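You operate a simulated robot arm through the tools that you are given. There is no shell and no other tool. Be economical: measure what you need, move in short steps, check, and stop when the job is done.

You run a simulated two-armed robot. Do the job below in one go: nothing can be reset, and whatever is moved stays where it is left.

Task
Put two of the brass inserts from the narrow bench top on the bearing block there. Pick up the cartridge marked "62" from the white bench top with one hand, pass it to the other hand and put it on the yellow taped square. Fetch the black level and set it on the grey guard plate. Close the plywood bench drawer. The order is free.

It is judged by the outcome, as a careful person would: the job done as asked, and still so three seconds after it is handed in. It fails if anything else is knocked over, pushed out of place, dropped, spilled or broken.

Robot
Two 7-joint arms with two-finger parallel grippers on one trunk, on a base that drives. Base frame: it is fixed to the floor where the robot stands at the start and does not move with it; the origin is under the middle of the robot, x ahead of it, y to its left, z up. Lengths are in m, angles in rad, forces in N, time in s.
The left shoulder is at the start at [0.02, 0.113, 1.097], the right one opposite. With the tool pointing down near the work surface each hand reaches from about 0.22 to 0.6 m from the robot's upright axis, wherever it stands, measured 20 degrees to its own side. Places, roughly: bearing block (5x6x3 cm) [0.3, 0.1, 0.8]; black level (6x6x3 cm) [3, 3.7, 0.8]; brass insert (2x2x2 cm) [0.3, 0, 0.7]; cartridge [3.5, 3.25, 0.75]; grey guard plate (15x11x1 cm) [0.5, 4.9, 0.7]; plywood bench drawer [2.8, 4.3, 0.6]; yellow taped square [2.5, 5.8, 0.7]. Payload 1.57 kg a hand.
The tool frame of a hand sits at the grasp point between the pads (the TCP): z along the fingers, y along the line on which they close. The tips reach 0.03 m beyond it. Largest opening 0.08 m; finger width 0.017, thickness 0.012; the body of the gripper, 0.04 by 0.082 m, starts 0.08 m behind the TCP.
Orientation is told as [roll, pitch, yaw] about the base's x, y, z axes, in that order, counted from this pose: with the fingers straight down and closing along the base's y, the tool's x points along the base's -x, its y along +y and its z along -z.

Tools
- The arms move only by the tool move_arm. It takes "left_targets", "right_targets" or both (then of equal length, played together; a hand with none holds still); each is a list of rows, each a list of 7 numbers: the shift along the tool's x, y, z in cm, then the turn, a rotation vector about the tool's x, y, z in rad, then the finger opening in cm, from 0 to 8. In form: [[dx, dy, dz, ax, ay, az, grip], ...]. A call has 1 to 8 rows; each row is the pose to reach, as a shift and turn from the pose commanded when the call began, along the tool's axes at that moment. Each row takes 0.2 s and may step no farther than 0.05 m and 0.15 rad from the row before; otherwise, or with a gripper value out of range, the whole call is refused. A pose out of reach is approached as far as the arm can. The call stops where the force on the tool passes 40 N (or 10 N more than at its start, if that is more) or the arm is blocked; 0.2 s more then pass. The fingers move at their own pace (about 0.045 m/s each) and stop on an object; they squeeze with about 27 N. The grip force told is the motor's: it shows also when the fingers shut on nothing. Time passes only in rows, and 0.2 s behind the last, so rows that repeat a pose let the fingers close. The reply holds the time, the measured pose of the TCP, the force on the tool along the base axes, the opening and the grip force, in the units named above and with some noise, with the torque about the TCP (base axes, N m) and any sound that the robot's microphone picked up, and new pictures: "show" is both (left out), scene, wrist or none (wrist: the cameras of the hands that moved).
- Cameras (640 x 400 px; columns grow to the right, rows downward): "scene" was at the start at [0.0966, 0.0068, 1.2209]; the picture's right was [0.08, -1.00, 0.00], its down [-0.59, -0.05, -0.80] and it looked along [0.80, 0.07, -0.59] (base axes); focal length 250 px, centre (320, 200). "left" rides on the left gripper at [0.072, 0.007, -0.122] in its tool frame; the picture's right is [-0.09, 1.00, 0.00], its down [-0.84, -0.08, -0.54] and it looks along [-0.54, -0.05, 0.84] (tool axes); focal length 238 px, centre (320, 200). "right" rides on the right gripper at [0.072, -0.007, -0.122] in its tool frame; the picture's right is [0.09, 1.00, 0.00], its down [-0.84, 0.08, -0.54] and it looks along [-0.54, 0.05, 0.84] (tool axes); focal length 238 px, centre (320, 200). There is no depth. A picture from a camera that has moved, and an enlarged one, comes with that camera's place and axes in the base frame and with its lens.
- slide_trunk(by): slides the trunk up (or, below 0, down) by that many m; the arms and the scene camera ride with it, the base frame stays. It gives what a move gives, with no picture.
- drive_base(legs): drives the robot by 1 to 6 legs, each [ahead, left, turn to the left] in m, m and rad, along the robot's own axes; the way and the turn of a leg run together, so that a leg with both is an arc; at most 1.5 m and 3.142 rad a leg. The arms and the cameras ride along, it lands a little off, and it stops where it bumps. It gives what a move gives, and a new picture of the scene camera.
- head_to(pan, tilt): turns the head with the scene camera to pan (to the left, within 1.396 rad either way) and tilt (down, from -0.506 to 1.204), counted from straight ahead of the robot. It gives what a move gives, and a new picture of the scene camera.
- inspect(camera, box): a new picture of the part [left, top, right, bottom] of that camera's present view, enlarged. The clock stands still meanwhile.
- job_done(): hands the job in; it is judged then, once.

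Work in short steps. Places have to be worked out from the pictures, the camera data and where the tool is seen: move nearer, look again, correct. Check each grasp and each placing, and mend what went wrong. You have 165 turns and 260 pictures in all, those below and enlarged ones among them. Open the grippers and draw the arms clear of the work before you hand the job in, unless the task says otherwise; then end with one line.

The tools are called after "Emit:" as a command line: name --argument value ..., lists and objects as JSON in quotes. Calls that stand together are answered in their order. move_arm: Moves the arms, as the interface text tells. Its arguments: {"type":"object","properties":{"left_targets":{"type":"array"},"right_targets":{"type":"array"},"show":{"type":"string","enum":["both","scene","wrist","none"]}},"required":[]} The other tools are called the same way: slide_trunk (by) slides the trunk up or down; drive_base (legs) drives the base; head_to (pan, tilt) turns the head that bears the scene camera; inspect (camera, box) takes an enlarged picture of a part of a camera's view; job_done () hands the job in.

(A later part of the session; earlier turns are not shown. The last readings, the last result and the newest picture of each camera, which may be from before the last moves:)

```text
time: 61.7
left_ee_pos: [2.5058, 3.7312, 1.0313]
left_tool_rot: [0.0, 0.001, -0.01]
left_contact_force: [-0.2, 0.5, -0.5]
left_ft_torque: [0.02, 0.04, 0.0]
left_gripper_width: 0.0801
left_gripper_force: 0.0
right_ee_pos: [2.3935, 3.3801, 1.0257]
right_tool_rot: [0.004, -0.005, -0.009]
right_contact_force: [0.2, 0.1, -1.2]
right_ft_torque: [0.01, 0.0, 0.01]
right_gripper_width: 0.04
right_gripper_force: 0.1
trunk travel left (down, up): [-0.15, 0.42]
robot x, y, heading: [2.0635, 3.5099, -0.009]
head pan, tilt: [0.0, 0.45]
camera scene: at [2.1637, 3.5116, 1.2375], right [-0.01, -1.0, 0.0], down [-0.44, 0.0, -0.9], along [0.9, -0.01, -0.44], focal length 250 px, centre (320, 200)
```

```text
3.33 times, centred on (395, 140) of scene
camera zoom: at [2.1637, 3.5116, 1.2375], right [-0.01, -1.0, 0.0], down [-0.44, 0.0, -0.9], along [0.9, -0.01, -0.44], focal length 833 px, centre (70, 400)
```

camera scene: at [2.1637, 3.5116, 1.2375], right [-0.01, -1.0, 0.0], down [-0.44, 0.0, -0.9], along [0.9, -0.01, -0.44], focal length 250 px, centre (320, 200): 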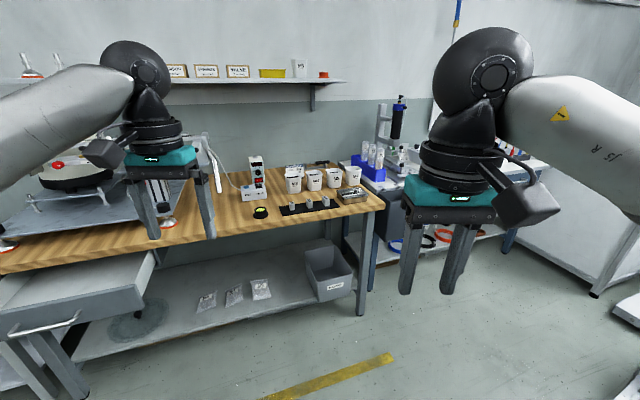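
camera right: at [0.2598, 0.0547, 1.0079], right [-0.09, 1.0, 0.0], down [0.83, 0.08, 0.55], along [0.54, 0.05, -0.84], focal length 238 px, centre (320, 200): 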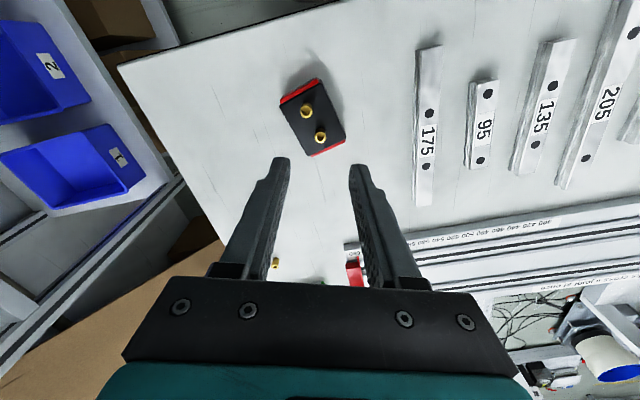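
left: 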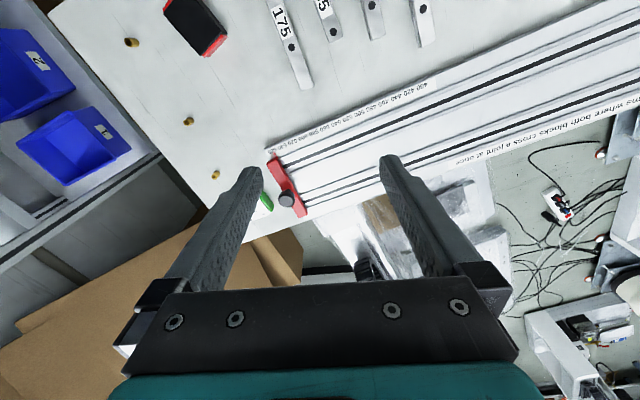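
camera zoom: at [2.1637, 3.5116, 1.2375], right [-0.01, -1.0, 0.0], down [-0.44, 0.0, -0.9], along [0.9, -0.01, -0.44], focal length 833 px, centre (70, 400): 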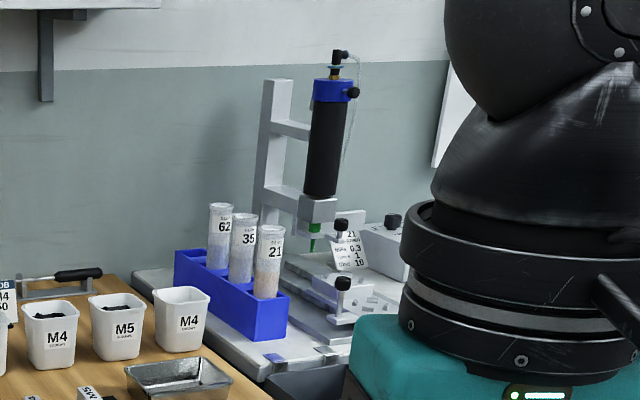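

Cartridge 62 is the left one in the blue rack, and the level is the round black bubble level. I start with the drawer: strafe left and look at it closely.

Emit:
drive_base --legs '[[0.0, 0.55, 0]]'

Emit:
head_to --pan 0.25 --tilt 0.8

```text
time: 64.9
left_ee_pos: [2.5168, 4.2818, 1.0311]
left_tool_rot: [-0.001, 0.0, -0.019]
left_contact_force: [-0.2, 0.2, 0.4]
left_ft_torque: [-0.01, -0.01, -0.05]
left_gripper_width: 0.0801
left_gripper_force: 0.1
right_ee_pos: [2.4003, 3.932, 1.0266]
right_tool_rot: [0.003, -0.005, -0.022]
right_contact_force: [-0.3, 0.4, 0.5]
right_ft_torque: [-0.04, -0.01, 0.01]
right_gripper_width: 0.0399
right_gripper_force: 0.1
trunk travel left (down, up): [-0.15, 0.42]
robot x, y, heading: [2.0671, 4.07, -0.022]
head pan, tilt: [0.0, 0.45]
camera scene: at [2.1719, 4.0671, 1.2376], right [-0.02, -1.0, 0.0], down [-0.44, 0.01, -0.9], along [0.9, -0.02, -0.44], focal length 250 px, centre (320, 200)
```

scene: 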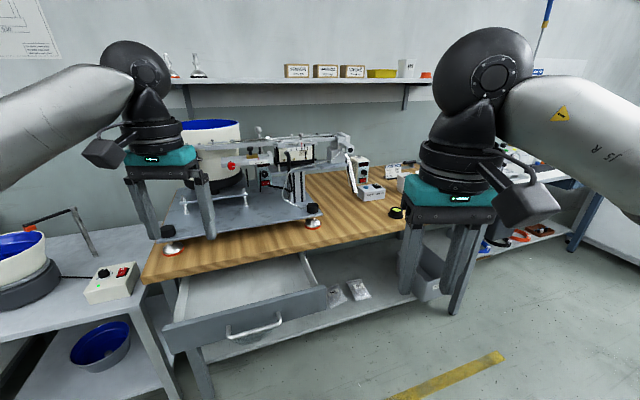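

```text
time: 65.7
left_ee_pos: [2.5166, 4.2816, 1.0316]
left_tool_rot: [0.001, 0.001, -0.02]
left_contact_force: [0.1, 0.1, -0.2]
left_ft_torque: [0.03, 0.0, 0.02]
left_gripper_width: 0.0803
left_gripper_force: 0.0
right_ee_pos: [2.4006, 3.9322, 1.027]
right_tool_rot: [0.004, -0.007, -0.021]
right_contact_force: [0.6, 0.4, -0.3]
right_ft_torque: [-0.03, 0.01, 0.0]
right_gripper_width: 0.0402
right_gripper_force: 0.1
trunk travel left (down, up): [-0.15, 0.42]
robot x, y, heading: [2.0671, 4.0684, -0.021]
head pan, tilt: [0.25, 0.799]
camera scene: at [2.1586, 4.087, 1.2072], right [0.23, -0.97, 0.0], down [-0.7, -0.16, -0.7], along [0.68, 0.16, -0.72], focal length 250 px, centre (320, 200)
```

scene: 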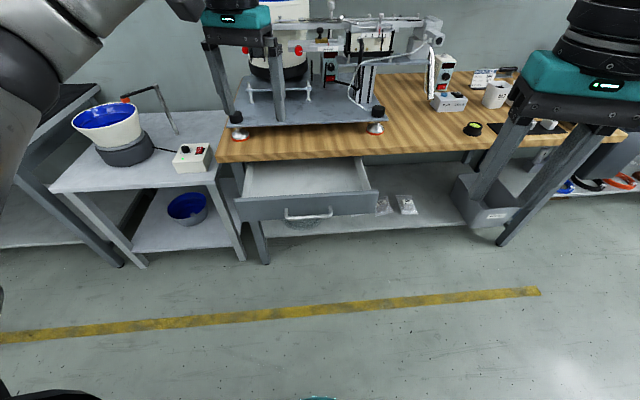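

Two views show the bench edge is rotated about 0.32 rad, with the drawer handle near (2.63, 4.235, 0.64) and open about 10 cm. I'll square the robot to the bench with the handle in reach of the left hand.

Emit:
drive_base --legs '[[0.15, -0.14, 0.343]]'

Emit:
head_to --pan 0.4 --tilt 0.95

```text
time: 67.3
left_ee_pos: [2.5904, 4.3016, 1.0318]
left_tool_rot: [-0.001, 0.0, 0.316]
left_contact_force: [0.2, 0.0, 0.4]
left_ft_torque: [0.03, -0.02, -0.01]
left_gripper_width: 0.08
left_gripper_force: 0.0
right_ee_pos: [2.5951, 3.933, 1.0272]
right_tool_rot: [0.002, -0.005, 0.317]
right_contact_force: [-0.1, -0.6, -1.1]
right_ft_torque: [-0.01, -0.01, -0.04]
right_gripper_width: 0.0402
right_gripper_force: 0.0
trunk travel left (down, up): [-0.15, 0.42]
robot x, y, heading: [2.2381, 3.9531, 0.319]
head pan, tilt: [0.25, 0.799]
camera scene: at [2.3167, 3.9994, 1.2071], right [0.54, -0.84, 0.0], down [-0.61, -0.38, -0.7], along [0.59, 0.37, -0.72], focal length 250 px, centre (320, 200)
```

scene: 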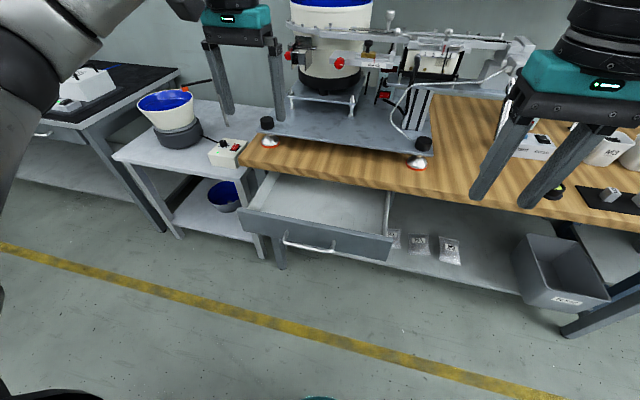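

```text
time: 68.0
left_ee_pos: [2.5903, 4.3011, 1.032]
left_tool_rot: [0.0, 0.0, 0.315]
left_contact_force: [-1.0, -0.6, -0.3]
left_ft_torque: [0.01, 0.0, 0.06]
left_gripper_width: 0.0801
left_gripper_force: 0.1
right_ee_pos: [2.5954, 3.9345, 1.0267]
right_tool_rot: [0.004, -0.005, 0.316]
right_contact_force: [-0.5, -0.3, -0.4]
right_ft_torque: [0.02, -0.01, 0.01]
right_gripper_width: 0.04
right_gripper_force: 0.0
trunk travel left (down, up): [-0.15, 0.42]
robot x, y, heading: [2.2395, 3.9541, 0.31]
head pan, tilt: [0.4, 0.949]
camera scene: at [2.3032, 4.0039, 1.1956], right [0.66, -0.75, 0.0], down [-0.61, -0.53, -0.58], along [0.44, 0.38, -0.81], focal length 250 px, centre (320, 200)
```

scene: 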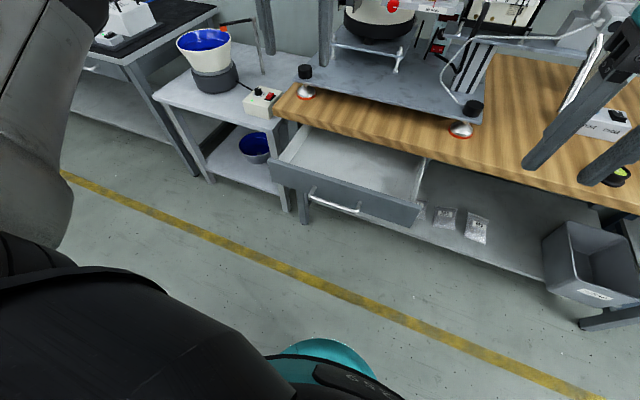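

I'll lower the trunk, close the left gripper, tilt it forward and bring the tip to just in front of the drawer panel, left of the handle.

Emit:
slide_trunk --by -0.13

Emit:
move_arm --left_targets '[[0.8, 0.4, 4, 0, -0.1, 0, 0], [1.6, 0.8, 8, 0, -0.2, 0, 0], [2.4, 1.2, 12, 0, -0.3, 0, 0], [3, 1.6, 16, 0, -0.4, 0, 0], [3, 2, 20, 0, -0.5, 0, 0], [3, 2, 24.5, 0, -0.6, 0, 0], [3, 2, 24.5, 0, -0.6, 0, 0]]' --show "both"

```text
time: 69.6
left_ee_pos: [2.5897, 4.3014, 0.9017]
left_tool_rot: [0.0, 0.001, 0.317]
left_contact_force: [-0.1, -0.1, -0.5]
left_ft_torque: [0.0, 0.0, -0.04]
left_gripper_width: 0.08
left_gripper_force: 0.1
right_ee_pos: [2.5961, 3.9344, 0.8975]
right_tool_rot: [0.004, -0.005, 0.316]
right_contact_force: [-0.2, -0.5, -0.2]
right_ft_torque: [0.02, -0.01, -0.03]
right_gripper_width: 0.0401
right_gripper_force: 0.0
trunk travel left (down, up): [-0.02, 0.55]
robot x, y, heading: [2.2385, 3.9516, 0.318]
head pan, tilt: [0.4, 0.949]
```

```text
time: 71.2
left_ee_pos: [2.5572, 4.3119, 0.6557]
left_tool_rot: [0.0, -0.603, 0.316]
left_contact_force: [-0.4, 0.4, -0.2]
left_ft_torque: [0.03, -0.01, 0.02]
left_gripper_width: 0.0001
left_gripper_force: 21.0
right_ee_pos: [2.5959, 3.9341, 0.8968]
right_tool_rot: [0.004, -0.005, 0.315]
right_contact_force: [-0.2, 0.4, -0.1]
right_ft_torque: [0.01, -0.02, 0.02]
right_gripper_width: 0.0398
right_gripper_force: 0.1
trunk travel left (down, up): [-0.02, 0.55]
robot x, y, heading: [2.2363, 3.9546, 0.313]
head pan, tilt: [0.4, 0.949]
camera scene: at [2.3031, 4.004, 1.0656], right [0.66, -0.75, 0.0], down [-0.61, -0.53, -0.58], along [0.44, 0.38, -0.81], focal length 250 px, centre (320, 200)
camera left: at [2.4325, 4.2792, 0.7151], right [-0.24, 0.97, 0.05], down [0.39, 0.05, 0.92], along [0.89, 0.24, -0.39], focal length 238 px, centre (320, 200)
```

scene: 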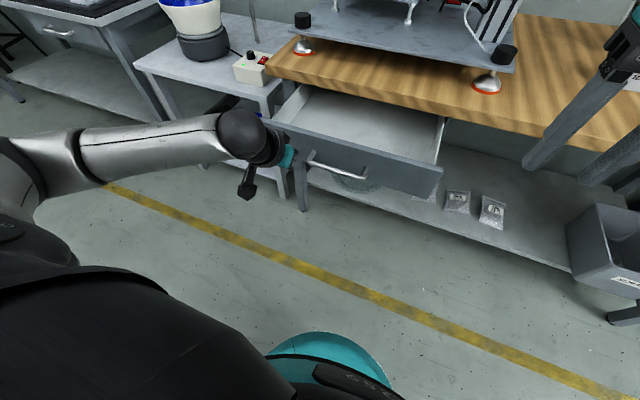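
left: 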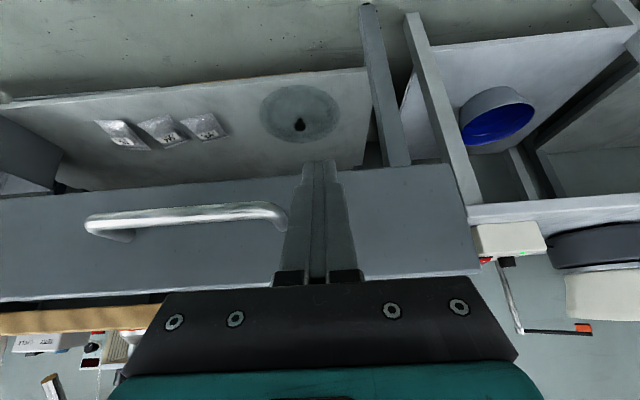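

The tip points at the panel, which spans z≈0.61–0.70. I raise it slightly and push forward in steps.

Emit:
move_arm --left_targets '[[-0.85, 0, -1.24, 0, 0, 0, 0], [-2.9, 0, 0.17, 0, 0, 0, 0], [-4.97, 0, 1.58, 0, 0, 0, 0], [-7.04, 0, 3.0, 0, 0, 0, 0], [-9.1, 0, 4.4, 0, 0, 0, 0]]' --show "both"

```text
time: 72.4
left_ee_pos: [2.6513, 4.3423, 0.6715]
left_tool_rot: [0.002, -0.6, 0.317]
left_contact_force: [-0.6, -0.1, -0.6]
left_ft_torque: [0.0, -0.01, -0.02]
left_gripper_width: 0.0
left_gripper_force: 21.7
right_ee_pos: [2.596, 3.9328, 0.8976]
right_tool_rot: [0.002, -0.006, 0.316]
right_contact_force: [-0.3, 0.3, -0.4]
right_ft_torque: [0.01, -0.03, 0.04]
right_gripper_width: 0.0401
right_gripper_force: 0.1
trunk travel left (down, up): [-0.02, 0.55]
robot x, y, heading: [2.2388, 3.9581, 0.319]
head pan, tilt: [0.4, 0.949]
camera scene: at [2.3032, 4.0039, 1.0656], right [0.66, -0.75, 0.0], down [-0.61, -0.53, -0.58], along [0.44, 0.38, -0.81], focal length 250 px, centre (320, 200)
camera left: at [2.527, 4.3113, 0.7311], right [-0.24, 0.97, 0.05], down [0.39, 0.04, 0.92], along [0.89, 0.24, -0.39], focal length 238 px, centre (320, 200)
```

scene: 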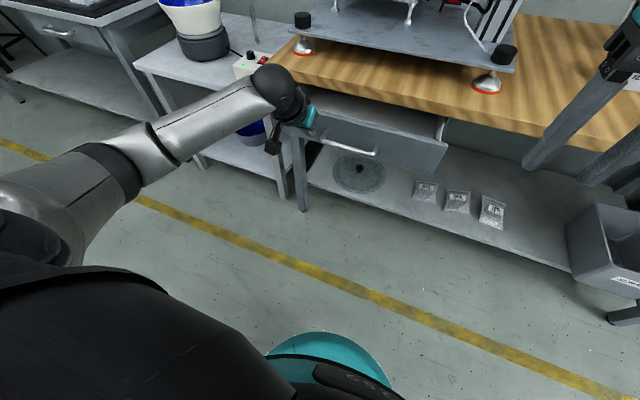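
left: 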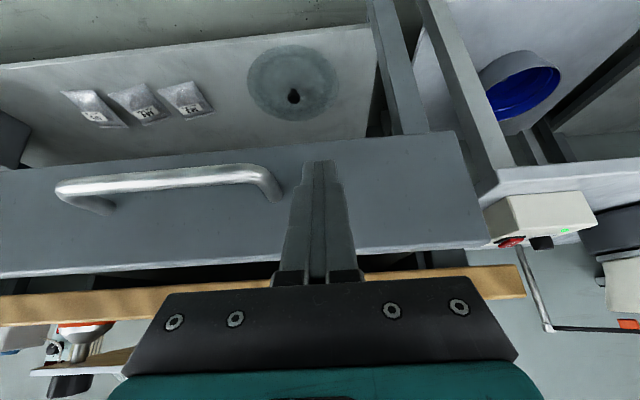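

The drawer moves in freely. I keep pushing until it resists.

Emit:
move_arm --left_targets '[[-2.06, 0, 1.41, 0, 0, 0, 0], [-4.12, 0, 2.82, 0, 0, 0, 0], [-5.3, 0, 3.66, 0, 0, 0, 0], [-6.2, 0, 4.2, 0, 0, 0, 0], [-7.0, 0, 4.8, 0, 0, 0, 0]]' --show "both"

```text
time: 73.6
left_ee_pos: [2.7313, 4.3699, 0.6722]
left_tool_rot: [-0.001, -0.603, 0.316]
left_contact_force: [0.3, -0.4, -0.3]
left_ft_torque: [-0.04, 0.01, -0.03]
left_gripper_width: 0.0
left_gripper_force: 21.1
right_ee_pos: [2.5934, 3.9334, 0.8976]
right_tool_rot: [0.004, -0.006, 0.314]
right_contact_force: [0.2, 0.2, 0.1]
right_ft_torque: [0.0, 0.02, -0.01]
right_gripper_width: 0.0401
right_gripper_force: 0.1
trunk travel left (down, up): [-0.02, 0.55]
robot x, y, heading: [2.2399, 3.952, 0.316]
head pan, tilt: [0.4, 0.949]
camera scene: at [2.3032, 4.004, 1.0656], right [0.66, -0.75, 0.0], down [-0.61, -0.53, -0.58], along [0.44, 0.38, -0.81], focal length 250 px, centre (320, 200)
camera left: at [2.607, 4.338, 0.7317], right [-0.24, 0.97, 0.05], down [0.39, 0.05, 0.92], along [0.89, 0.24, -0.39], focal length 238 px, centre (320, 200)
```

scene: 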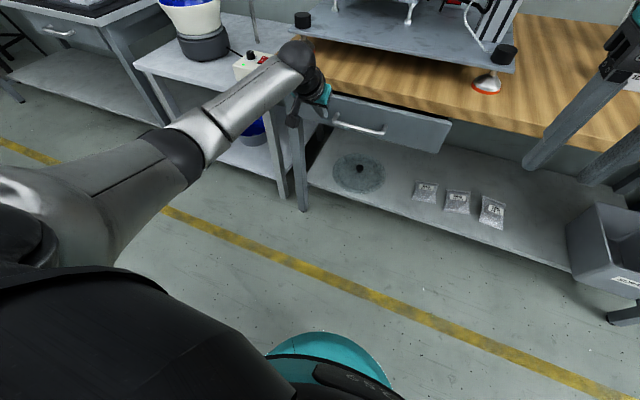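
left: 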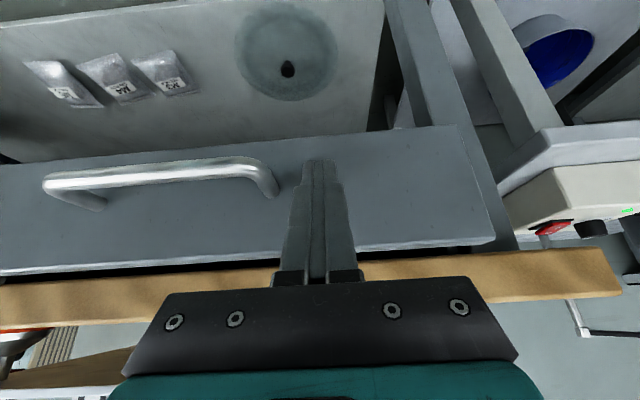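

Nearly in, with still no resistance. I push further.

Emit:
move_arm --left_targets '[[-1.2, 0, 0.85, 0, 0, 0, 0], [-2.4, 0, 1.65, 0, 0, 0, 0], [-3.5, 0, 2.4, 0, 0, 0, 0], [-4.5, 0, 3.1, 0, 0, 0, 0]]' --show "both"

```text
time: 74.6
left_ee_pos: [2.771, 4.3834, 0.6699]
left_tool_rot: [-0.002, -0.577, 0.318]
left_contact_force: [-18.6, -6.6, 7.5]
left_ft_torque: [-0.08, 0.2, -0.05]
left_gripper_width: 0.0
left_gripper_force: 21.6
right_ee_pos: [2.5933, 3.9321, 0.8981]
right_tool_rot: [0.003, -0.009, 0.318]
right_contact_force: [0.0, 1.1, 0.3]
right_ft_torque: [-0.02, -0.01, -0.02]
right_gripper_width: 0.04
right_gripper_force: 0.1
trunk travel left (down, up): [-0.02, 0.55]
robot x, y, heading: [2.2383, 3.9512, 0.319]
head pan, tilt: [0.4, 0.949]
stopped in row 4 (left hand): the force on the tool passed its limit at 55 N (the readings are from after the stop); the commanded pose is now the measured one
camera scene: at [2.3003, 4.0027, 1.0659], right [0.66, -0.75, 0.0], down [-0.61, -0.53, -0.58], along [0.44, 0.38, -0.81], focal length 250 px, centre (320, 200)
camera left: at [2.6479, 4.3511, 0.7313], right [-0.24, 0.97, 0.05], down [0.41, 0.05, 0.91], along [0.88, 0.24, -0.41], focal length 238 px, centre (320, 200)
```

scene: 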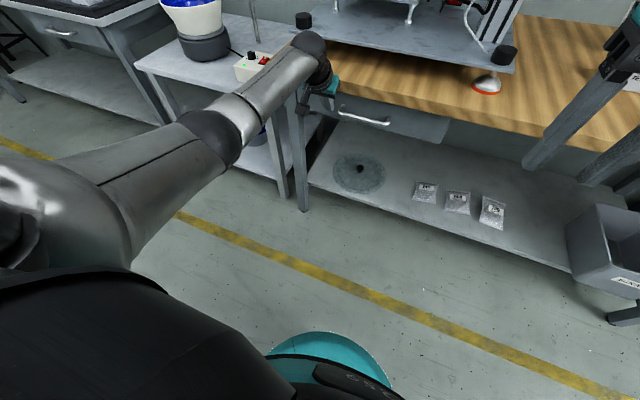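
left: 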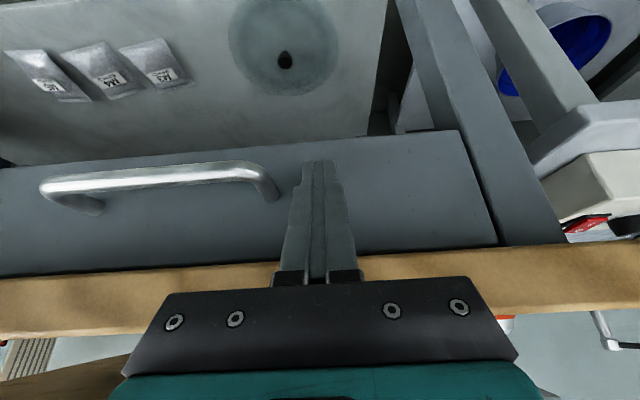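

The drawer hit its stop and sits flush. I retract the hand, level it and raise it.

Emit:
move_arm --left_targets '[[3.7, 0, -2.5, 0, 0, 0, 0], [7.4, 0, -5.1, 0, 0, 0, 0], [11.1, 0, -7.6, 0, 0, 0, 0], [14.9, 0, -10.2, 0, 0, 0, 0], [12.6, 0, -13.5, 0, 0.15, 0, 8], [10.4, 0, -16.8, 0, 0.3, 0, 8], [8.1, 0, -20.1, 0, 0.45, 0, 8], [5.8, 0, -23.4, 0, 0.577, 0, 8]]' --show "scene"

Emit:
slide_trunk --by 0.13

Emit:
head_to --pan -0.3 --tilt 0.7

```text
time: 76.4
left_ee_pos: [2.6048, 4.3286, 0.8327]
left_tool_rot: [-0.002, 0.001, 0.321]
left_contact_force: [0.7, 0.3, 0.8]
left_ft_torque: [-0.01, -0.01, 0.03]
left_gripper_width: 0.08
left_gripper_force: 0.0
right_ee_pos: [2.5955, 3.9334, 0.8965]
right_tool_rot: [0.005, -0.006, 0.318]
right_contact_force: [-0.3, 0.8, 0.7]
right_ft_torque: [0.02, 0.02, 0.02]
right_gripper_width: 0.0402
right_gripper_force: 0.1
trunk travel left (down, up): [-0.02, 0.55]
robot x, y, heading: [2.2398, 3.9524, 0.314]
head pan, tilt: [0.4, 0.949]
camera scene: at [2.3025, 4.0038, 1.0656], right [0.66, -0.75, 0.0], down [-0.61, -0.53, -0.58], along [0.44, 0.38, -0.81], focal length 250 px, centre (320, 200)
```

scene: 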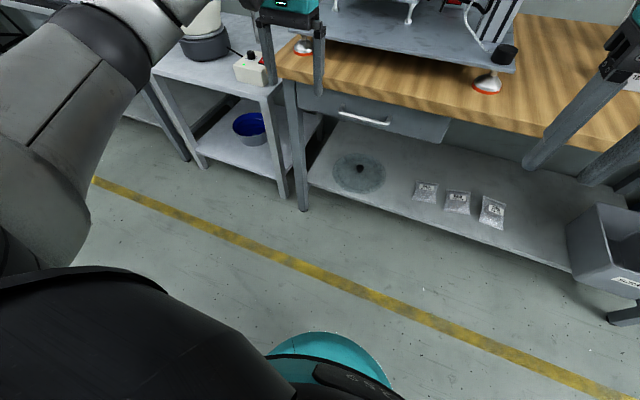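

```text
time: 77.9
left_ee_pos: [2.6055, 4.328, 0.9625]
left_tool_rot: [-0.001, -0.003, 0.318]
left_contact_force: [0.0, -0.5, 0.9]
left_ft_torque: [0.0, -0.03, 0.0]
left_gripper_width: 0.08
left_gripper_force: 0.1
right_ee_pos: [2.5944, 3.934, 1.0264]
right_tool_rot: [0.003, -0.005, 0.316]
right_contact_force: [0.1, -0.6, -0.4]
right_ft_torque: [-0.01, -0.01, -0.02]
right_gripper_width: 0.0399
right_gripper_force: 0.1
trunk travel left (down, up): [-0.15, 0.42]
robot x, y, heading: [2.2453, 3.9534, 0.317]
head pan, tilt: [0.4, 0.949]
```

```text
time: 79.0
left_ee_pos: [2.6066, 4.3282, 0.9641]
left_tool_rot: [-0.001, -0.004, 0.318]
left_contact_force: [0.0, -1.0, 0.0]
left_ft_torque: [-0.02, -0.01, -0.04]
left_gripper_width: 0.08
left_gripper_force: 0.1
right_ee_pos: [2.5948, 3.9339, 1.0271]
right_tool_rot: [0.003, -0.005, 0.318]
right_contact_force: [0.6, 0.2, 0.4]
right_ft_torque: [0.01, 0.01, 0.0]
right_gripper_width: 0.0401
right_gripper_force: 0.0
trunk travel left (down, up): [-0.15, 0.42]
robot x, y, heading: [2.2372, 3.9505, 0.32]
head pan, tilt: [-0.3, 0.7]
camera scene: at [2.3327, 3.9576, 1.2154], right [0.02, -1.0, 0.0], down [-0.64, -0.01, -0.76], along [0.76, 0.01, -0.64], focal length 250 px, centre (320, 200)
```

scene: 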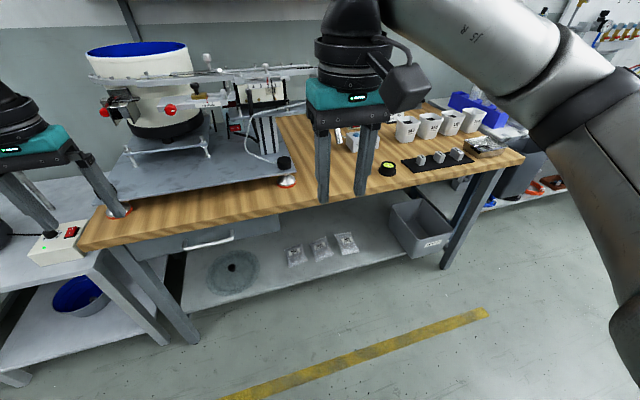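

The drawer is shut. The rack sits about 0.18 m right of the plywood bench's right end, so I'll drive along the bench and stop in front of the white bench.

Emit:
drive_base --legs '[[0.1, -0.7, 0], [0.2, -0.65, 0]]'

Emit:
head_to --pan 0.3 --tilt 0.6

```text
time: 86.2
left_ee_pos: [3.3144, 3.1417, 0.9629]
left_tool_rot: [-0.002, -0.003, 0.321]
left_contact_force: [0.3, -0.6, -0.9]
left_ft_torque: [-0.01, 0.02, -0.01]
left_gripper_width: 0.08
left_gripper_force: 0.0
right_ee_pos: [3.3049, 2.7462, 1.0277]
right_tool_rot: [0.002, -0.006, 0.318]
right_contact_force: [0.1, -0.5, 0.1]
right_ft_torque: [-0.02, 0.0, 0.02]
right_gripper_width: 0.0399
right_gripper_force: 0.1
trunk travel left (down, up): [-0.15, 0.42]
robot x, y, heading: [2.9468, 2.7689, 0.315]
head pan, tilt: [-0.3, 0.7]
camera scene: at [3.0423, 2.7697, 1.2154], right [0.02, -1.0, 0.0], down [-0.64, -0.01, -0.76], along [0.76, 0.01, -0.64], focal length 250 px, centre (320, 200)
```

scene: 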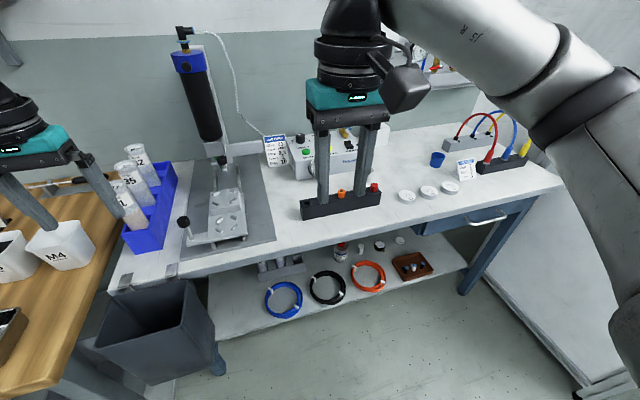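

```text
time: 87.2
left_ee_pos: [3.3145, 3.1408, 0.9628]
left_tool_rot: [-0.003, -0.004, 0.319]
left_contact_force: [-0.2, 0.0, 0.3]
left_ft_torque: [0.01, 0.0, 0.01]
left_gripper_width: 0.0798
left_gripper_force: 0.0
right_ee_pos: [3.3048, 2.7471, 1.0258]
right_tool_rot: [0.003, -0.004, 0.319]
right_contact_force: [0.3, -0.1, -0.3]
right_ft_torque: [-0.04, -0.01, -0.02]
right_gripper_width: 0.0399
right_gripper_force: 0.0
trunk travel left (down, up): [-0.15, 0.42]
robot x, y, heading: [2.9498, 2.7649, 0.32]
head pan, tilt: [0.3, 0.6]
camera scene: at [3.0293, 2.8195, 1.224], right [0.58, -0.81, 0.0], down [-0.46, -0.33, -0.82], along [0.67, 0.48, -0.57], focal length 250 px, centre (320, 200)
```

scene: 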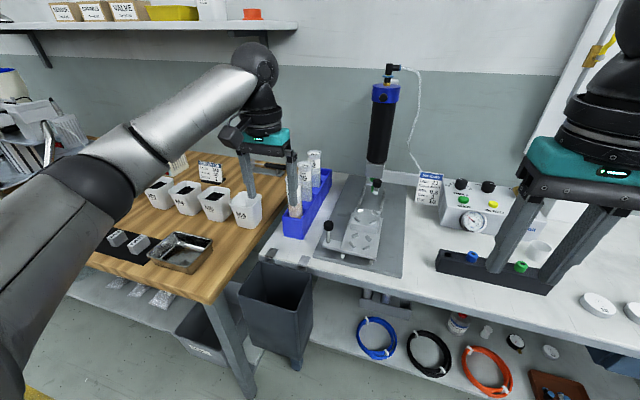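

Cartridge 62 is at about (3.595, 3.245), top z≈0.90. There is a bin hanging at the bench edge, so I look down-left to check base clearance before moving closer.

Emit:
head_to --pan 0.5 --tilt 1.15

```text
time: 88.2
left_ee_pos: [3.3146, 3.1412, 0.9629]
left_tool_rot: [-0.001, -0.002, 0.319]
left_contact_force: [-0.4, -0.3, -0.1]
left_ft_torque: [0.0, 0.01, 0.0]
left_gripper_width: 0.0802
left_gripper_force: 0.1
right_ee_pos: [3.3045, 2.7474, 1.0268]
right_tool_rot: [0.004, -0.006, 0.321]
right_contact_force: [0.3, 0.0, -0.2]
right_ft_torque: [0.01, -0.03, 0.02]
right_gripper_width: 0.04
right_gripper_force: 0.1
trunk travel left (down, up): [-0.15, 0.42]
robot x, y, heading: [2.9487, 2.7656, 0.32]
head pan, tilt: [0.499, 1.15]
camera scene: at [2.998, 2.8118, 1.1823], right [0.73, -0.68, 0.0], down [-0.62, -0.67, -0.41], along [0.28, 0.3, -0.91], focal length 250 px, centre (320, 200)
```

scene: 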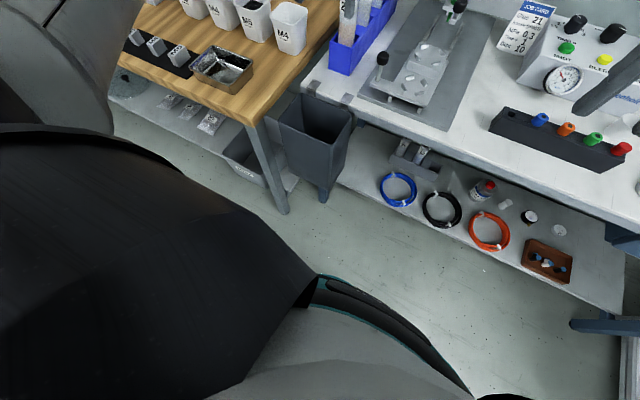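

The rack row runs depth-wise (62 deepest, 35 then 21 nearer), pitch about 7 cm. I raise the trunk 0.12 for clearance and creep forward 0.18, keeping off the bin.

Emit:
slide_trunk --by 0.12

Emit:
drive_base --legs '[[0.18, -0.03, 0]]'

Emit:
head_to --pan 0.35 --tilt 0.75

```text
time: 89.7
left_ee_pos: [3.3142, 3.1409, 1.0824]
left_tool_rot: [-0.003, -0.004, 0.32]
left_contact_force: [0.5, 0.6, 0.4]
left_ft_torque: [-0.01, 0.0, 0.0]
left_gripper_width: 0.08
left_gripper_force: 0.1
right_ee_pos: [3.3041, 2.7471, 1.1473]
right_tool_rot: [0.004, -0.003, 0.321]
right_contact_force: [0.0, 0.0, -1.0]
right_ft_torque: [-0.01, 0.0, 0.0]
right_gripper_width: 0.0399
right_gripper_force: 0.1
trunk travel left (down, up): [-0.27, 0.3]
robot x, y, heading: [2.9503, 2.7685, 0.32]
head pan, tilt: [0.499, 1.15]
```

```text
time: 91.2
left_ee_pos: [3.4963, 3.171, 1.0819]
left_tool_rot: [0.001, -0.004, 0.321]
left_contact_force: [-0.6, -0.1, 0.5]
left_ft_torque: [0.01, 0.04, 0.0]
left_gripper_width: 0.08
left_gripper_force: 0.0
right_ee_pos: [3.4867, 2.7772, 1.1475]
right_tool_rot: [0.003, -0.005, 0.322]
right_contact_force: [0.1, -0.2, 0.0]
right_ft_torque: [0.02, 0.0, 0.0]
right_gripper_width: 0.0399
right_gripper_force: 0.1
trunk travel left (down, up): [-0.27, 0.3]
robot x, y, heading: [3.1304, 2.7916, 0.32]
head pan, tilt: [0.499, 1.15]
camera scene: at [3.1795, 2.8404, 1.3022], right [0.73, -0.68, 0.0], down [-0.62, -0.67, -0.41], along [0.28, 0.3, -0.91], focal length 250 px, centre (320, 200)
```

scene: 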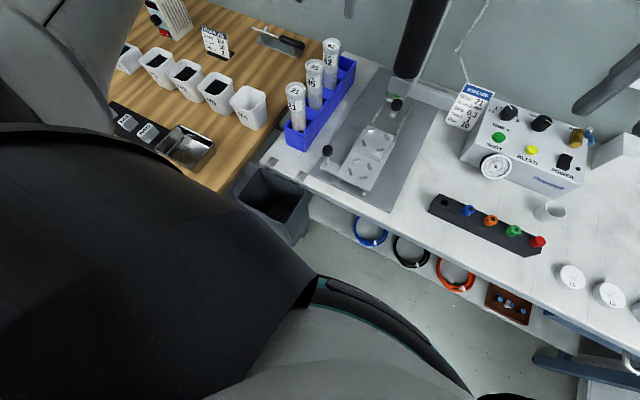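

```text
time: 92.1
left_ee_pos: [3.4947, 3.1702, 1.0836]
left_tool_rot: [0.0, -0.003, 0.321]
left_contact_force: [0.7, 0.1, 0.7]
left_ft_torque: [0.02, -0.02, 0.0]
left_gripper_width: 0.0799
left_gripper_force: 0.1
right_ee_pos: [3.4852, 2.7763, 1.1476]
right_tool_rot: [0.005, -0.007, 0.321]
right_contact_force: [-0.4, 0.2, 0.1]
right_ft_torque: [0.01, -0.02, 0.0]
right_gripper_width: 0.0402
right_gripper_force: 0.0
trunk travel left (down, up): [-0.27, 0.3]
robot x, y, heading: [3.1286, 2.7908, 0.322]
head pan, tilt: [0.351, 0.75]
camera scene: at [3.2029, 2.8483, 1.3311], right [0.62, -0.78, 0.0], down [-0.53, -0.42, -0.73], along [0.57, 0.45, -0.68], focal length 250 px, centre (320, 200)
```

scene: 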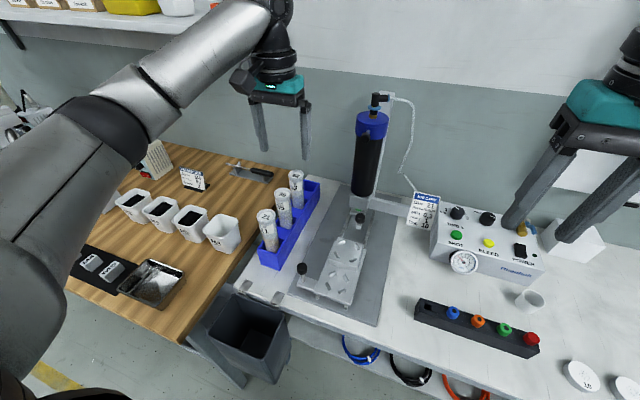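

Triangulation over the views gives 62's top at about (3.603, 3.248, 0.904). I zoom to get its diameter and confirm the number.

Emit:
inspect --camera "scene" --box '[240, 155, 340, 275]'

Emit:
inspect --camera "left" --box '[0, 0, 640, 400]'

```text
3.33 times, centred on (290, 215) of scene
camera zoom: at [3.2029, 2.8483, 1.3311], right [0.62, -0.78, 0.0], down [-0.53, -0.42, -0.73], along [0.57, 0.45, -0.68], focal length 833 px, centre (420, 150)
```

zoom: 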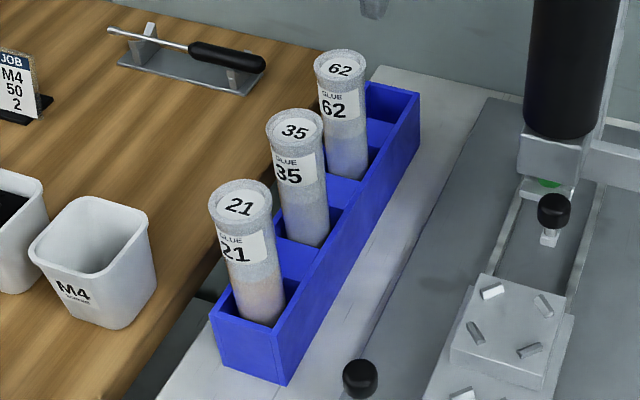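

```text
1.00 times, centred on (320, 200) of left (not enlarged: the box is as wide or as high as the picture)
camera zoom: at [3.4238, 3.1551, 1.2035], right [-0.23, 0.97, 0.0], down [0.82, 0.19, 0.55], along [0.53, 0.12, -0.84], focal length 238 px, centre (320, 200)
```

zoom: 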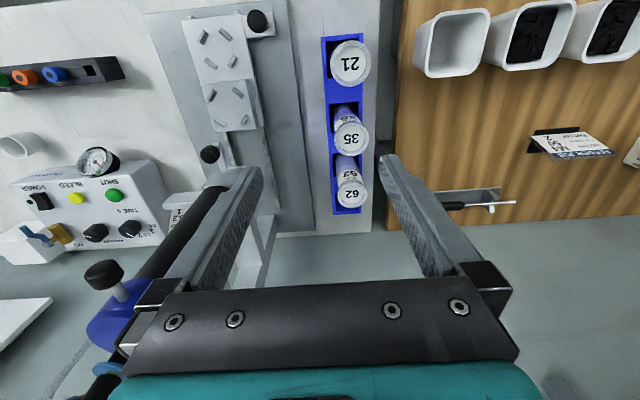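

62 is confirmed deepest, with a cap about 4.4 cm wide. I move the left hand above it, fingers fully open.

Emit:
move_arm --left_targets '[[-3.5, 1.2, 1, 0, 0, 0, 8], [-7, 2.4, 2, 0, 0, 0, 8], [-10, 3.6, 4, 0, 0, 0, 8], [-11.2, 3.8, 7, 0, 0, 0, 8], [-11.2, 3.8, 8.5, 0, 0, 0, 8]]' --show "both"

```text
time: 93.3
left_ee_pos: [3.5857, 3.2404, 0.9972]
left_tool_rot: [-0.001, -0.005, 0.318]
left_contact_force: [0.2, -0.6, 1.2]
left_ft_torque: [-0.02, 0.02, 0.01]
left_gripper_width: 0.0801
left_gripper_force: 0.0
right_ee_pos: [3.4851, 2.7756, 1.1464]
right_tool_rot: [0.004, -0.006, 0.321]
right_contact_force: [0.1, -1.0, 0.1]
right_ft_torque: [0.0, 0.01, 0.02]
right_gripper_width: 0.04
right_gripper_force: 0.0
trunk travel left (down, up): [-0.27, 0.3]
robot x, y, heading: [3.1268, 2.7912, 0.316]
head pan, tilt: [0.351, 0.75]
camera scene: at [3.2029, 2.8485, 1.3311], right [0.62, -0.78, 0.0], down [-0.53, -0.42, -0.73], along [0.57, 0.46, -0.68], focal length 250 px, centre (320, 200)
camera left: at [3.5151, 3.2257, 1.1182], right [-0.23, 0.97, 0.0], down [0.82, 0.19, 0.55], along [0.53, 0.12, -0.84], focal length 238 px, centre (320, 200)
```

scene: 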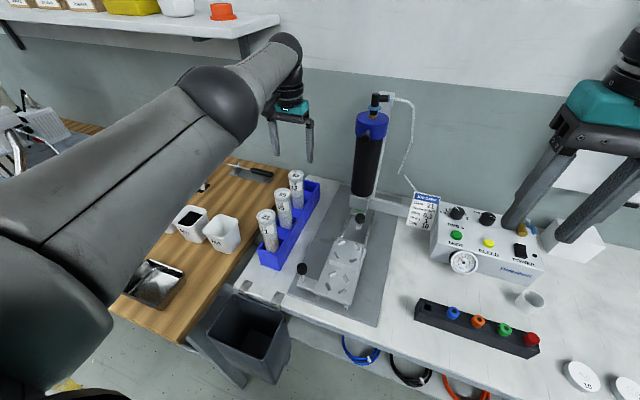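
left: 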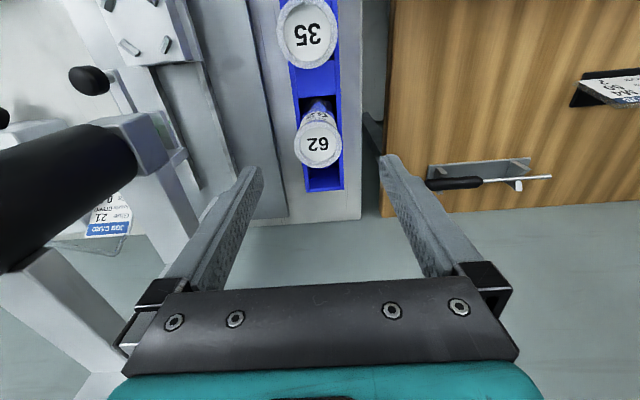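

Aligned within a centimetre. I shift 0.8 cm ahead, lower most of the way and check again.

Emit:
move_arm --left_targets '[[-0.8, 0, 2, 0, 0, 0, 8], [-0.8, 0, 5, 0, 0, 0, 8], [-0.8, 0, 7.5, 0, 0, 0, 8], [-0.8, 0, 7.5, 0, 0, 0, 8]]' --show "both"

```text
time: 94.3
left_ee_pos: [3.5791, 3.2395, 0.9236]
left_tool_rot: [0.0, -0.004, 0.321]
left_contact_force: [-0.3, -0.8, -0.9]
left_ft_torque: [0.04, -0.01, 0.01]
left_gripper_width: 0.0801
left_gripper_force: 0.1
left hand out of reach, approached as far as the arm can: row 1, 2, 3, 4
right_ee_pos: [3.4855, 2.7753, 1.1479]
right_tool_rot: [0.003, -0.009, 0.322]
right_contact_force: [-0.3, 0.8, -0.1]
right_ft_torque: [0.01, -0.01, 0.03]
right_gripper_width: 0.04
right_gripper_force: 0.0
trunk travel left (down, up): [-0.27, 0.3]
robot x, y, heading: [3.1257, 2.7929, 0.323]
head pan, tilt: [0.351, 0.75]
camera scene: at [3.2028, 2.8484, 1.3311], right [0.62, -0.78, 0.0], down [-0.53, -0.42, -0.73], along [0.57, 0.46, -0.68], focal length 250 px, centre (320, 200)
camera left: at [3.5081, 3.2237, 1.0439], right [-0.23, 0.97, 0.0], down [0.82, 0.19, 0.55], along [0.53, 0.12, -0.84], focal length 238 px, centre (320, 200)
```

scene: 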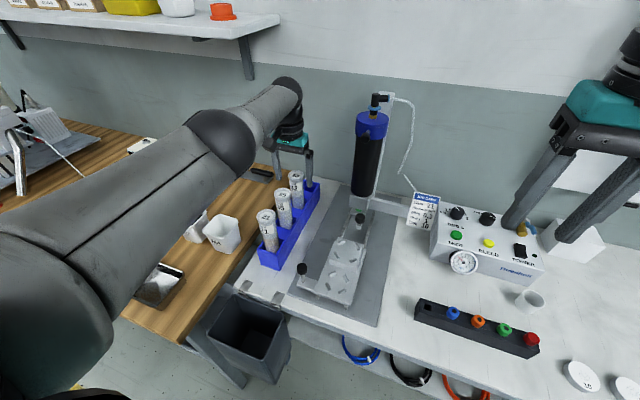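
left: 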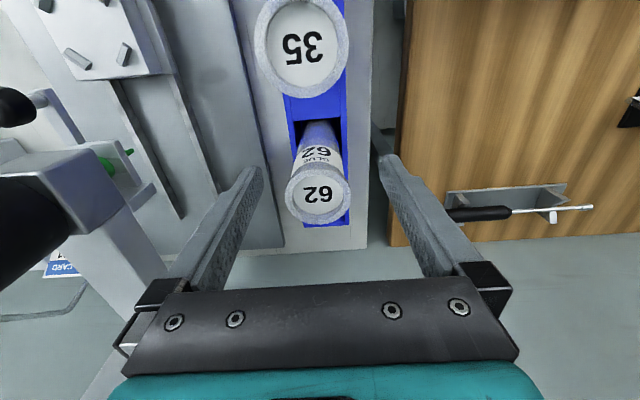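

Straight down is slightly out of reach. I tilt the hand 0.25 rad forward, which keeps the pads parallel to the cylinder and brings the wrist back, to centre on 62.

Emit:
move_arm --left_targets '[[0.4, -0.1, 0, 0, -0.13, 0, 8], [0.4, -0.1, 0, 0, -0.25, 0, 8], [0.4, -0.1, 0, 0, -0.25, 0, 8]]' --show "wrist"

```text
time: 95.1
left_ee_pos: [3.5755, 3.2362, 0.9237]
left_tool_rot: [0.0, -0.254, 0.323]
left_contact_force: [-0.4, 0.6, 0.3]
left_ft_torque: [0.01, 0.0, 0.02]
left_gripper_width: 0.0802
left_gripper_force: 0.1
right_ee_pos: [3.4854, 2.775, 1.1476]
right_tool_rot: [0.002, -0.005, 0.321]
right_contact_force: [0.5, 0.9, -0.2]
right_ft_torque: [0.0, 0.03, 0.03]
right_gripper_width: 0.0402
right_gripper_force: 0.1
trunk travel left (down, up): [-0.27, 0.3]
robot x, y, heading: [3.1285, 2.7919, 0.318]
head pan, tilt: [0.351, 0.75]
camera left: at [3.4781, 3.2121, 1.0228], right [-0.23, 0.97, 0.02], down [0.66, 0.14, 0.74], along [0.71, 0.18, -0.68], focal length 238 px, centre (320, 200)
```

left: 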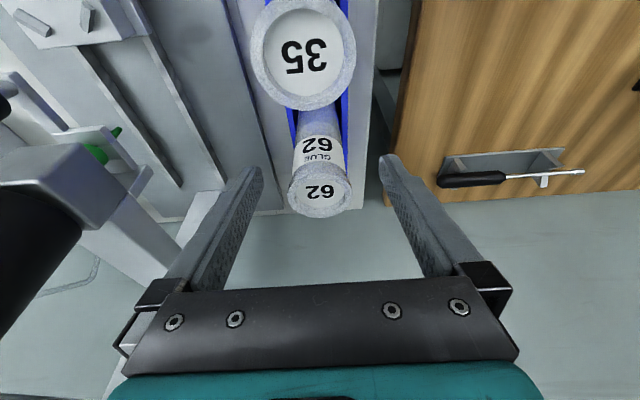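

The commanded pose was reset to the measured one, so I now move 1.4 cm ahead in the tilted frame.

Emit:
move_arm --left_targets '[[-0.7, 0, 0.18, 0, 0, 0, 8], [-1.4, 0, 0.36, 0, 0, 0, 8], [-1.4, 0, 0.36, 0, 0, 0, 8]]' --show "wrist"

```text
time: 95.9
left_ee_pos: [3.5883, 3.2404, 0.9229]
left_tool_rot: [-0.001, -0.255, 0.322]
left_contact_force: [0.5, 0.2, -0.8]
left_ft_torque: [0.0, 0.04, 0.01]
left_gripper_width: 0.08
left_gripper_force: 0.1
right_ee_pos: [3.4852, 2.7757, 1.1472]
right_tool_rot: [0.002, -0.006, 0.321]
right_contact_force: [-1.2, -0.6, -0.2]
right_ft_torque: [0.0, 0.01, -0.03]
right_gripper_width: 0.0402
right_gripper_force: 0.0
trunk travel left (down, up): [-0.27, 0.3]
robot x, y, heading: [3.1281, 2.796, 0.325]
head pan, tilt: [0.351, 0.75]
camera left: at [3.4919, 3.2162, 1.0228], right [-0.23, 0.97, 0.02], down [0.66, 0.14, 0.74], along [0.71, 0.18, -0.68], focal length 238 px, centre (320, 200)
```

left: 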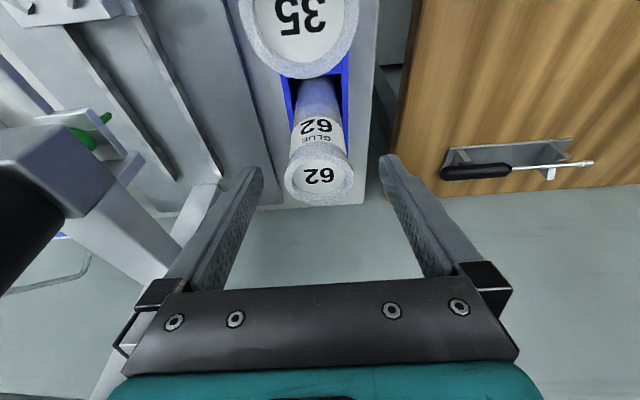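

62 is centred laterally. I nudge 0.6 cm further ahead to allow for the tilt, then lower with the trunk.

Emit:
move_arm --left_targets '[[-0.58, 0, 0.15, 0, 0, 0, 8], [-0.58, 0, 0.15, 0, 0, 0, 8]]' --show "none"

Emit:
slide_trunk --by -0.05

Emit:
inspect --camera "left" --box '[0, 0, 640, 400]'

Emit:
inspect --camera "scene" --box '[220, 100, 380, 260]'

```text
time: 96.5
left_ee_pos: [3.5957, 3.2424, 0.9234]
left_tool_rot: [-0.002, -0.254, 0.321]
left_contact_force: [0.4, 0.3, 0.3]
left_ft_torque: [0.01, -0.03, 0.02]
left_gripper_width: 0.0798
left_gripper_force: 0.1
right_ee_pos: [3.4842, 2.7753, 1.1473]
right_tool_rot: [0.004, -0.007, 0.32]
right_contact_force: [-0.3, -0.5, 0.0]
right_ft_torque: [-0.02, -0.01, 0.02]
right_gripper_width: 0.0401
right_gripper_force: 0.0
trunk travel left (down, up): [-0.27, 0.3]
robot x, y, heading: [3.1332, 2.7919, 0.318]
head pan, tilt: [0.351, 0.75]
```

```text
time: 97.4
left_ee_pos: [3.5946, 3.2423, 0.8746]
left_tool_rot: [-0.001, -0.252, 0.321]
left_contact_force: [-0.2, -0.1, 0.1]
left_ft_torque: [-0.01, -0.02, 0.0]
left_gripper_width: 0.08
left_gripper_force: 0.1
right_ee_pos: [3.4856, 2.7758, 1.0969]
right_tool_rot: [0.003, -0.006, 0.321]
right_contact_force: [-0.8, 0.0, 0.2]
right_ft_torque: [-0.02, 0.01, 0.03]
right_gripper_width: 0.0402
right_gripper_force: 0.0
trunk travel left (down, up): [-0.22, 0.35]
robot x, y, heading: [3.1278, 2.7936, 0.32]
head pan, tilt: [0.351, 0.75]
```

```text
1.00 times, centred on (320, 200) of left (not enlarged: the box is as wide or as high as the picture)
camera zoom: at [3.4975, 3.2182, 0.9728], right [-0.23, 0.97, 0.02], down [0.66, 0.14, 0.73], along [0.71, 0.18, -0.68], focal length 238 px, centre (320, 200)
```

zoom: 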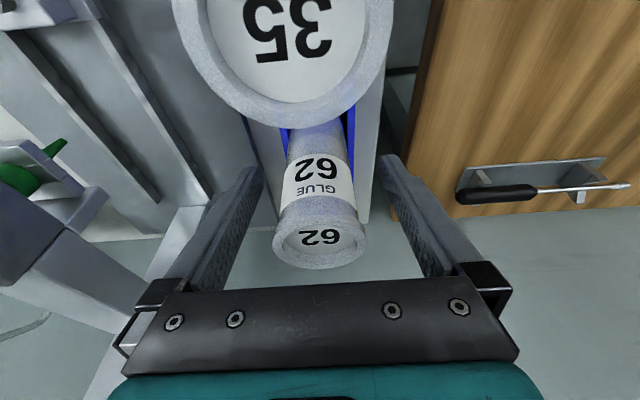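

```text
2.50 times, centred on (300, 180) of scene
camera zoom: at [3.2027, 2.8482, 1.2812], right [0.62, -0.78, 0.0], down [-0.53, -0.42, -0.73], along [0.57, 0.46, -0.68], focal length 625 px, centre (370, 250)
```

zoom: 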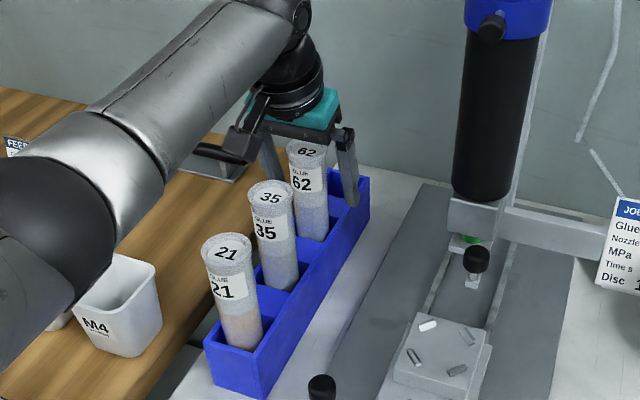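

Well straddled, with clearance over 35. I nudge 0.3 cm ahead and close.

Emit:
move_arm --left_targets '[[-0.3, 0, 0.08, 0, 0, 0, 8], [-0.3, 0, 0.08, 0, 0, 0, 0], [-0.3, 0, 0.08, 0, 0, 0, 0], [-0.3, 0, 0.08, 0, 0, 0, 0], [-0.3, 0, 0.08, 0, 0, 0, 0]]' --show "both"

```text
time: 98.6
left_ee_pos: [3.5977, 3.2431, 0.8726]
left_tool_rot: [-0.002, -0.254, 0.32]
left_contact_force: [1.0, -0.4, -0.2]
left_ft_torque: [0.0, 0.0, -0.03]
left_gripper_width: 0.0383
left_gripper_force: 26.8
right_ee_pos: [3.4842, 2.7757, 1.0973]
right_tool_rot: [0.004, -0.007, 0.322]
right_contact_force: [-0.2, 0.0, 0.2]
right_ft_torque: [-0.02, 0.01, -0.02]
right_gripper_width: 0.0399
right_gripper_force: 0.1
trunk travel left (down, up): [-0.22, 0.35]
robot x, y, heading: [3.1281, 2.7981, 0.319]
head pan, tilt: [0.351, 0.75]
camera scene: at [3.2029, 2.8483, 1.2811], right [0.62, -0.78, 0.0], down [-0.53, -0.42, -0.73], along [0.57, 0.46, -0.68], focal length 250 px, centre (320, 200)
camera left: at [3.5005, 3.2189, 0.9729], right [-0.23, 0.97, 0.02], down [0.66, 0.14, 0.73], along [0.71, 0.18, -0.68], focal length 238 px, centre (320, 200)
```

scene: 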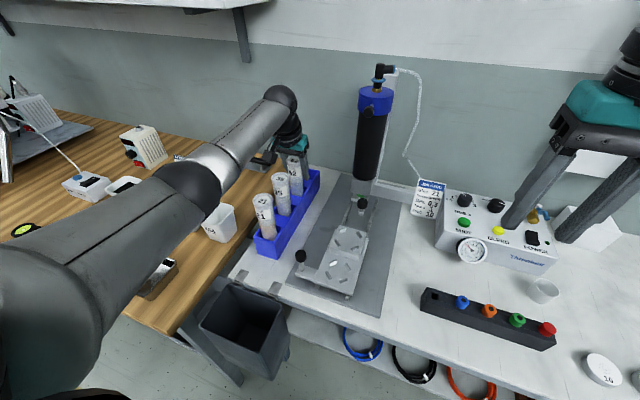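
left: 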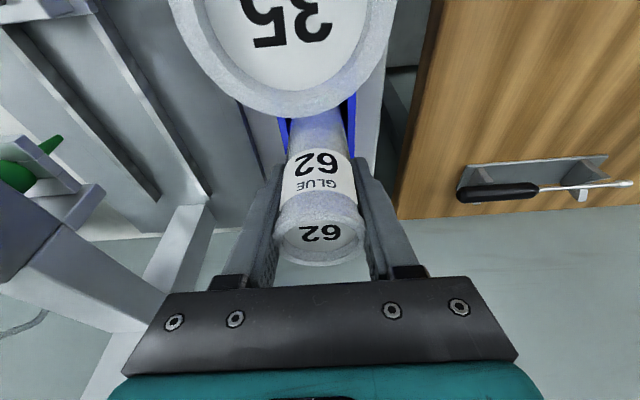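

Gripped at 38 mm. I lift straight up with the trunk to clear the other cartridges.

Emit:
slide_trunk --by 0.22

Emit:
head_to --pan 0.35 --tilt 0.7

```text
time: 100.9
left_ee_pos: [3.598, 3.2439, 1.0932]
left_tool_rot: [-0.002, -0.254, 0.321]
left_contact_force: [-0.4, -0.6, -1.0]
left_ft_torque: [-0.01, -0.04, 0.02]
left_gripper_width: 0.0382
left_gripper_force: 26.8
right_ee_pos: [3.4842, 2.7759, 1.3172]
right_tool_rot: [0.003, -0.006, 0.319]
right_contact_force: [0.0, -0.3, -0.4]
right_ft_torque: [0.03, 0.0, 0.02]
right_gripper_width: 0.0403
right_gripper_force: 0.1
trunk travel left (down, up): [-0.44, 0.13]
robot x, y, heading: [3.1312, 2.793, 0.326]
head pan, tilt: [0.351, 0.75]
```

```text
time: 101.6
left_ee_pos: [3.5985, 3.2423, 1.0942]
left_tool_rot: [-0.001, -0.254, 0.32]
left_contact_force: [0.0, -0.2, -1.3]
left_ft_torque: [0.03, 0.02, 0.01]
left_gripper_width: 0.0381
left_gripper_force: 27.4
right_ee_pos: [3.4852, 2.7756, 1.3178]
right_tool_rot: [0.003, -0.005, 0.321]
right_contact_force: [0.6, 0.4, 0.1]
right_ft_torque: [0.03, -0.03, 0.01]
right_gripper_width: 0.04
right_gripper_force: 0.0
trunk travel left (down, up): [-0.44, 0.13]
robot x, y, heading: [3.1276, 2.7913, 0.326]
head pan, tilt: [0.351, 0.7]
camera scene: at [3.2046, 2.8497, 1.5053], right [0.62, -0.78, 0.0], down [-0.5, -0.4, -0.76], along [0.6, 0.48, -0.64], focal length 250 px, centre (320, 200)
```

scene: 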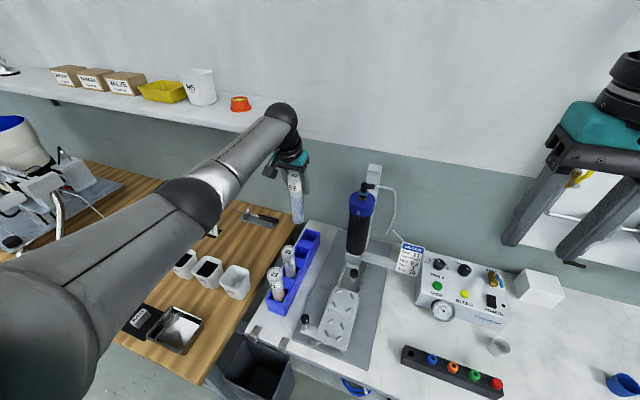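

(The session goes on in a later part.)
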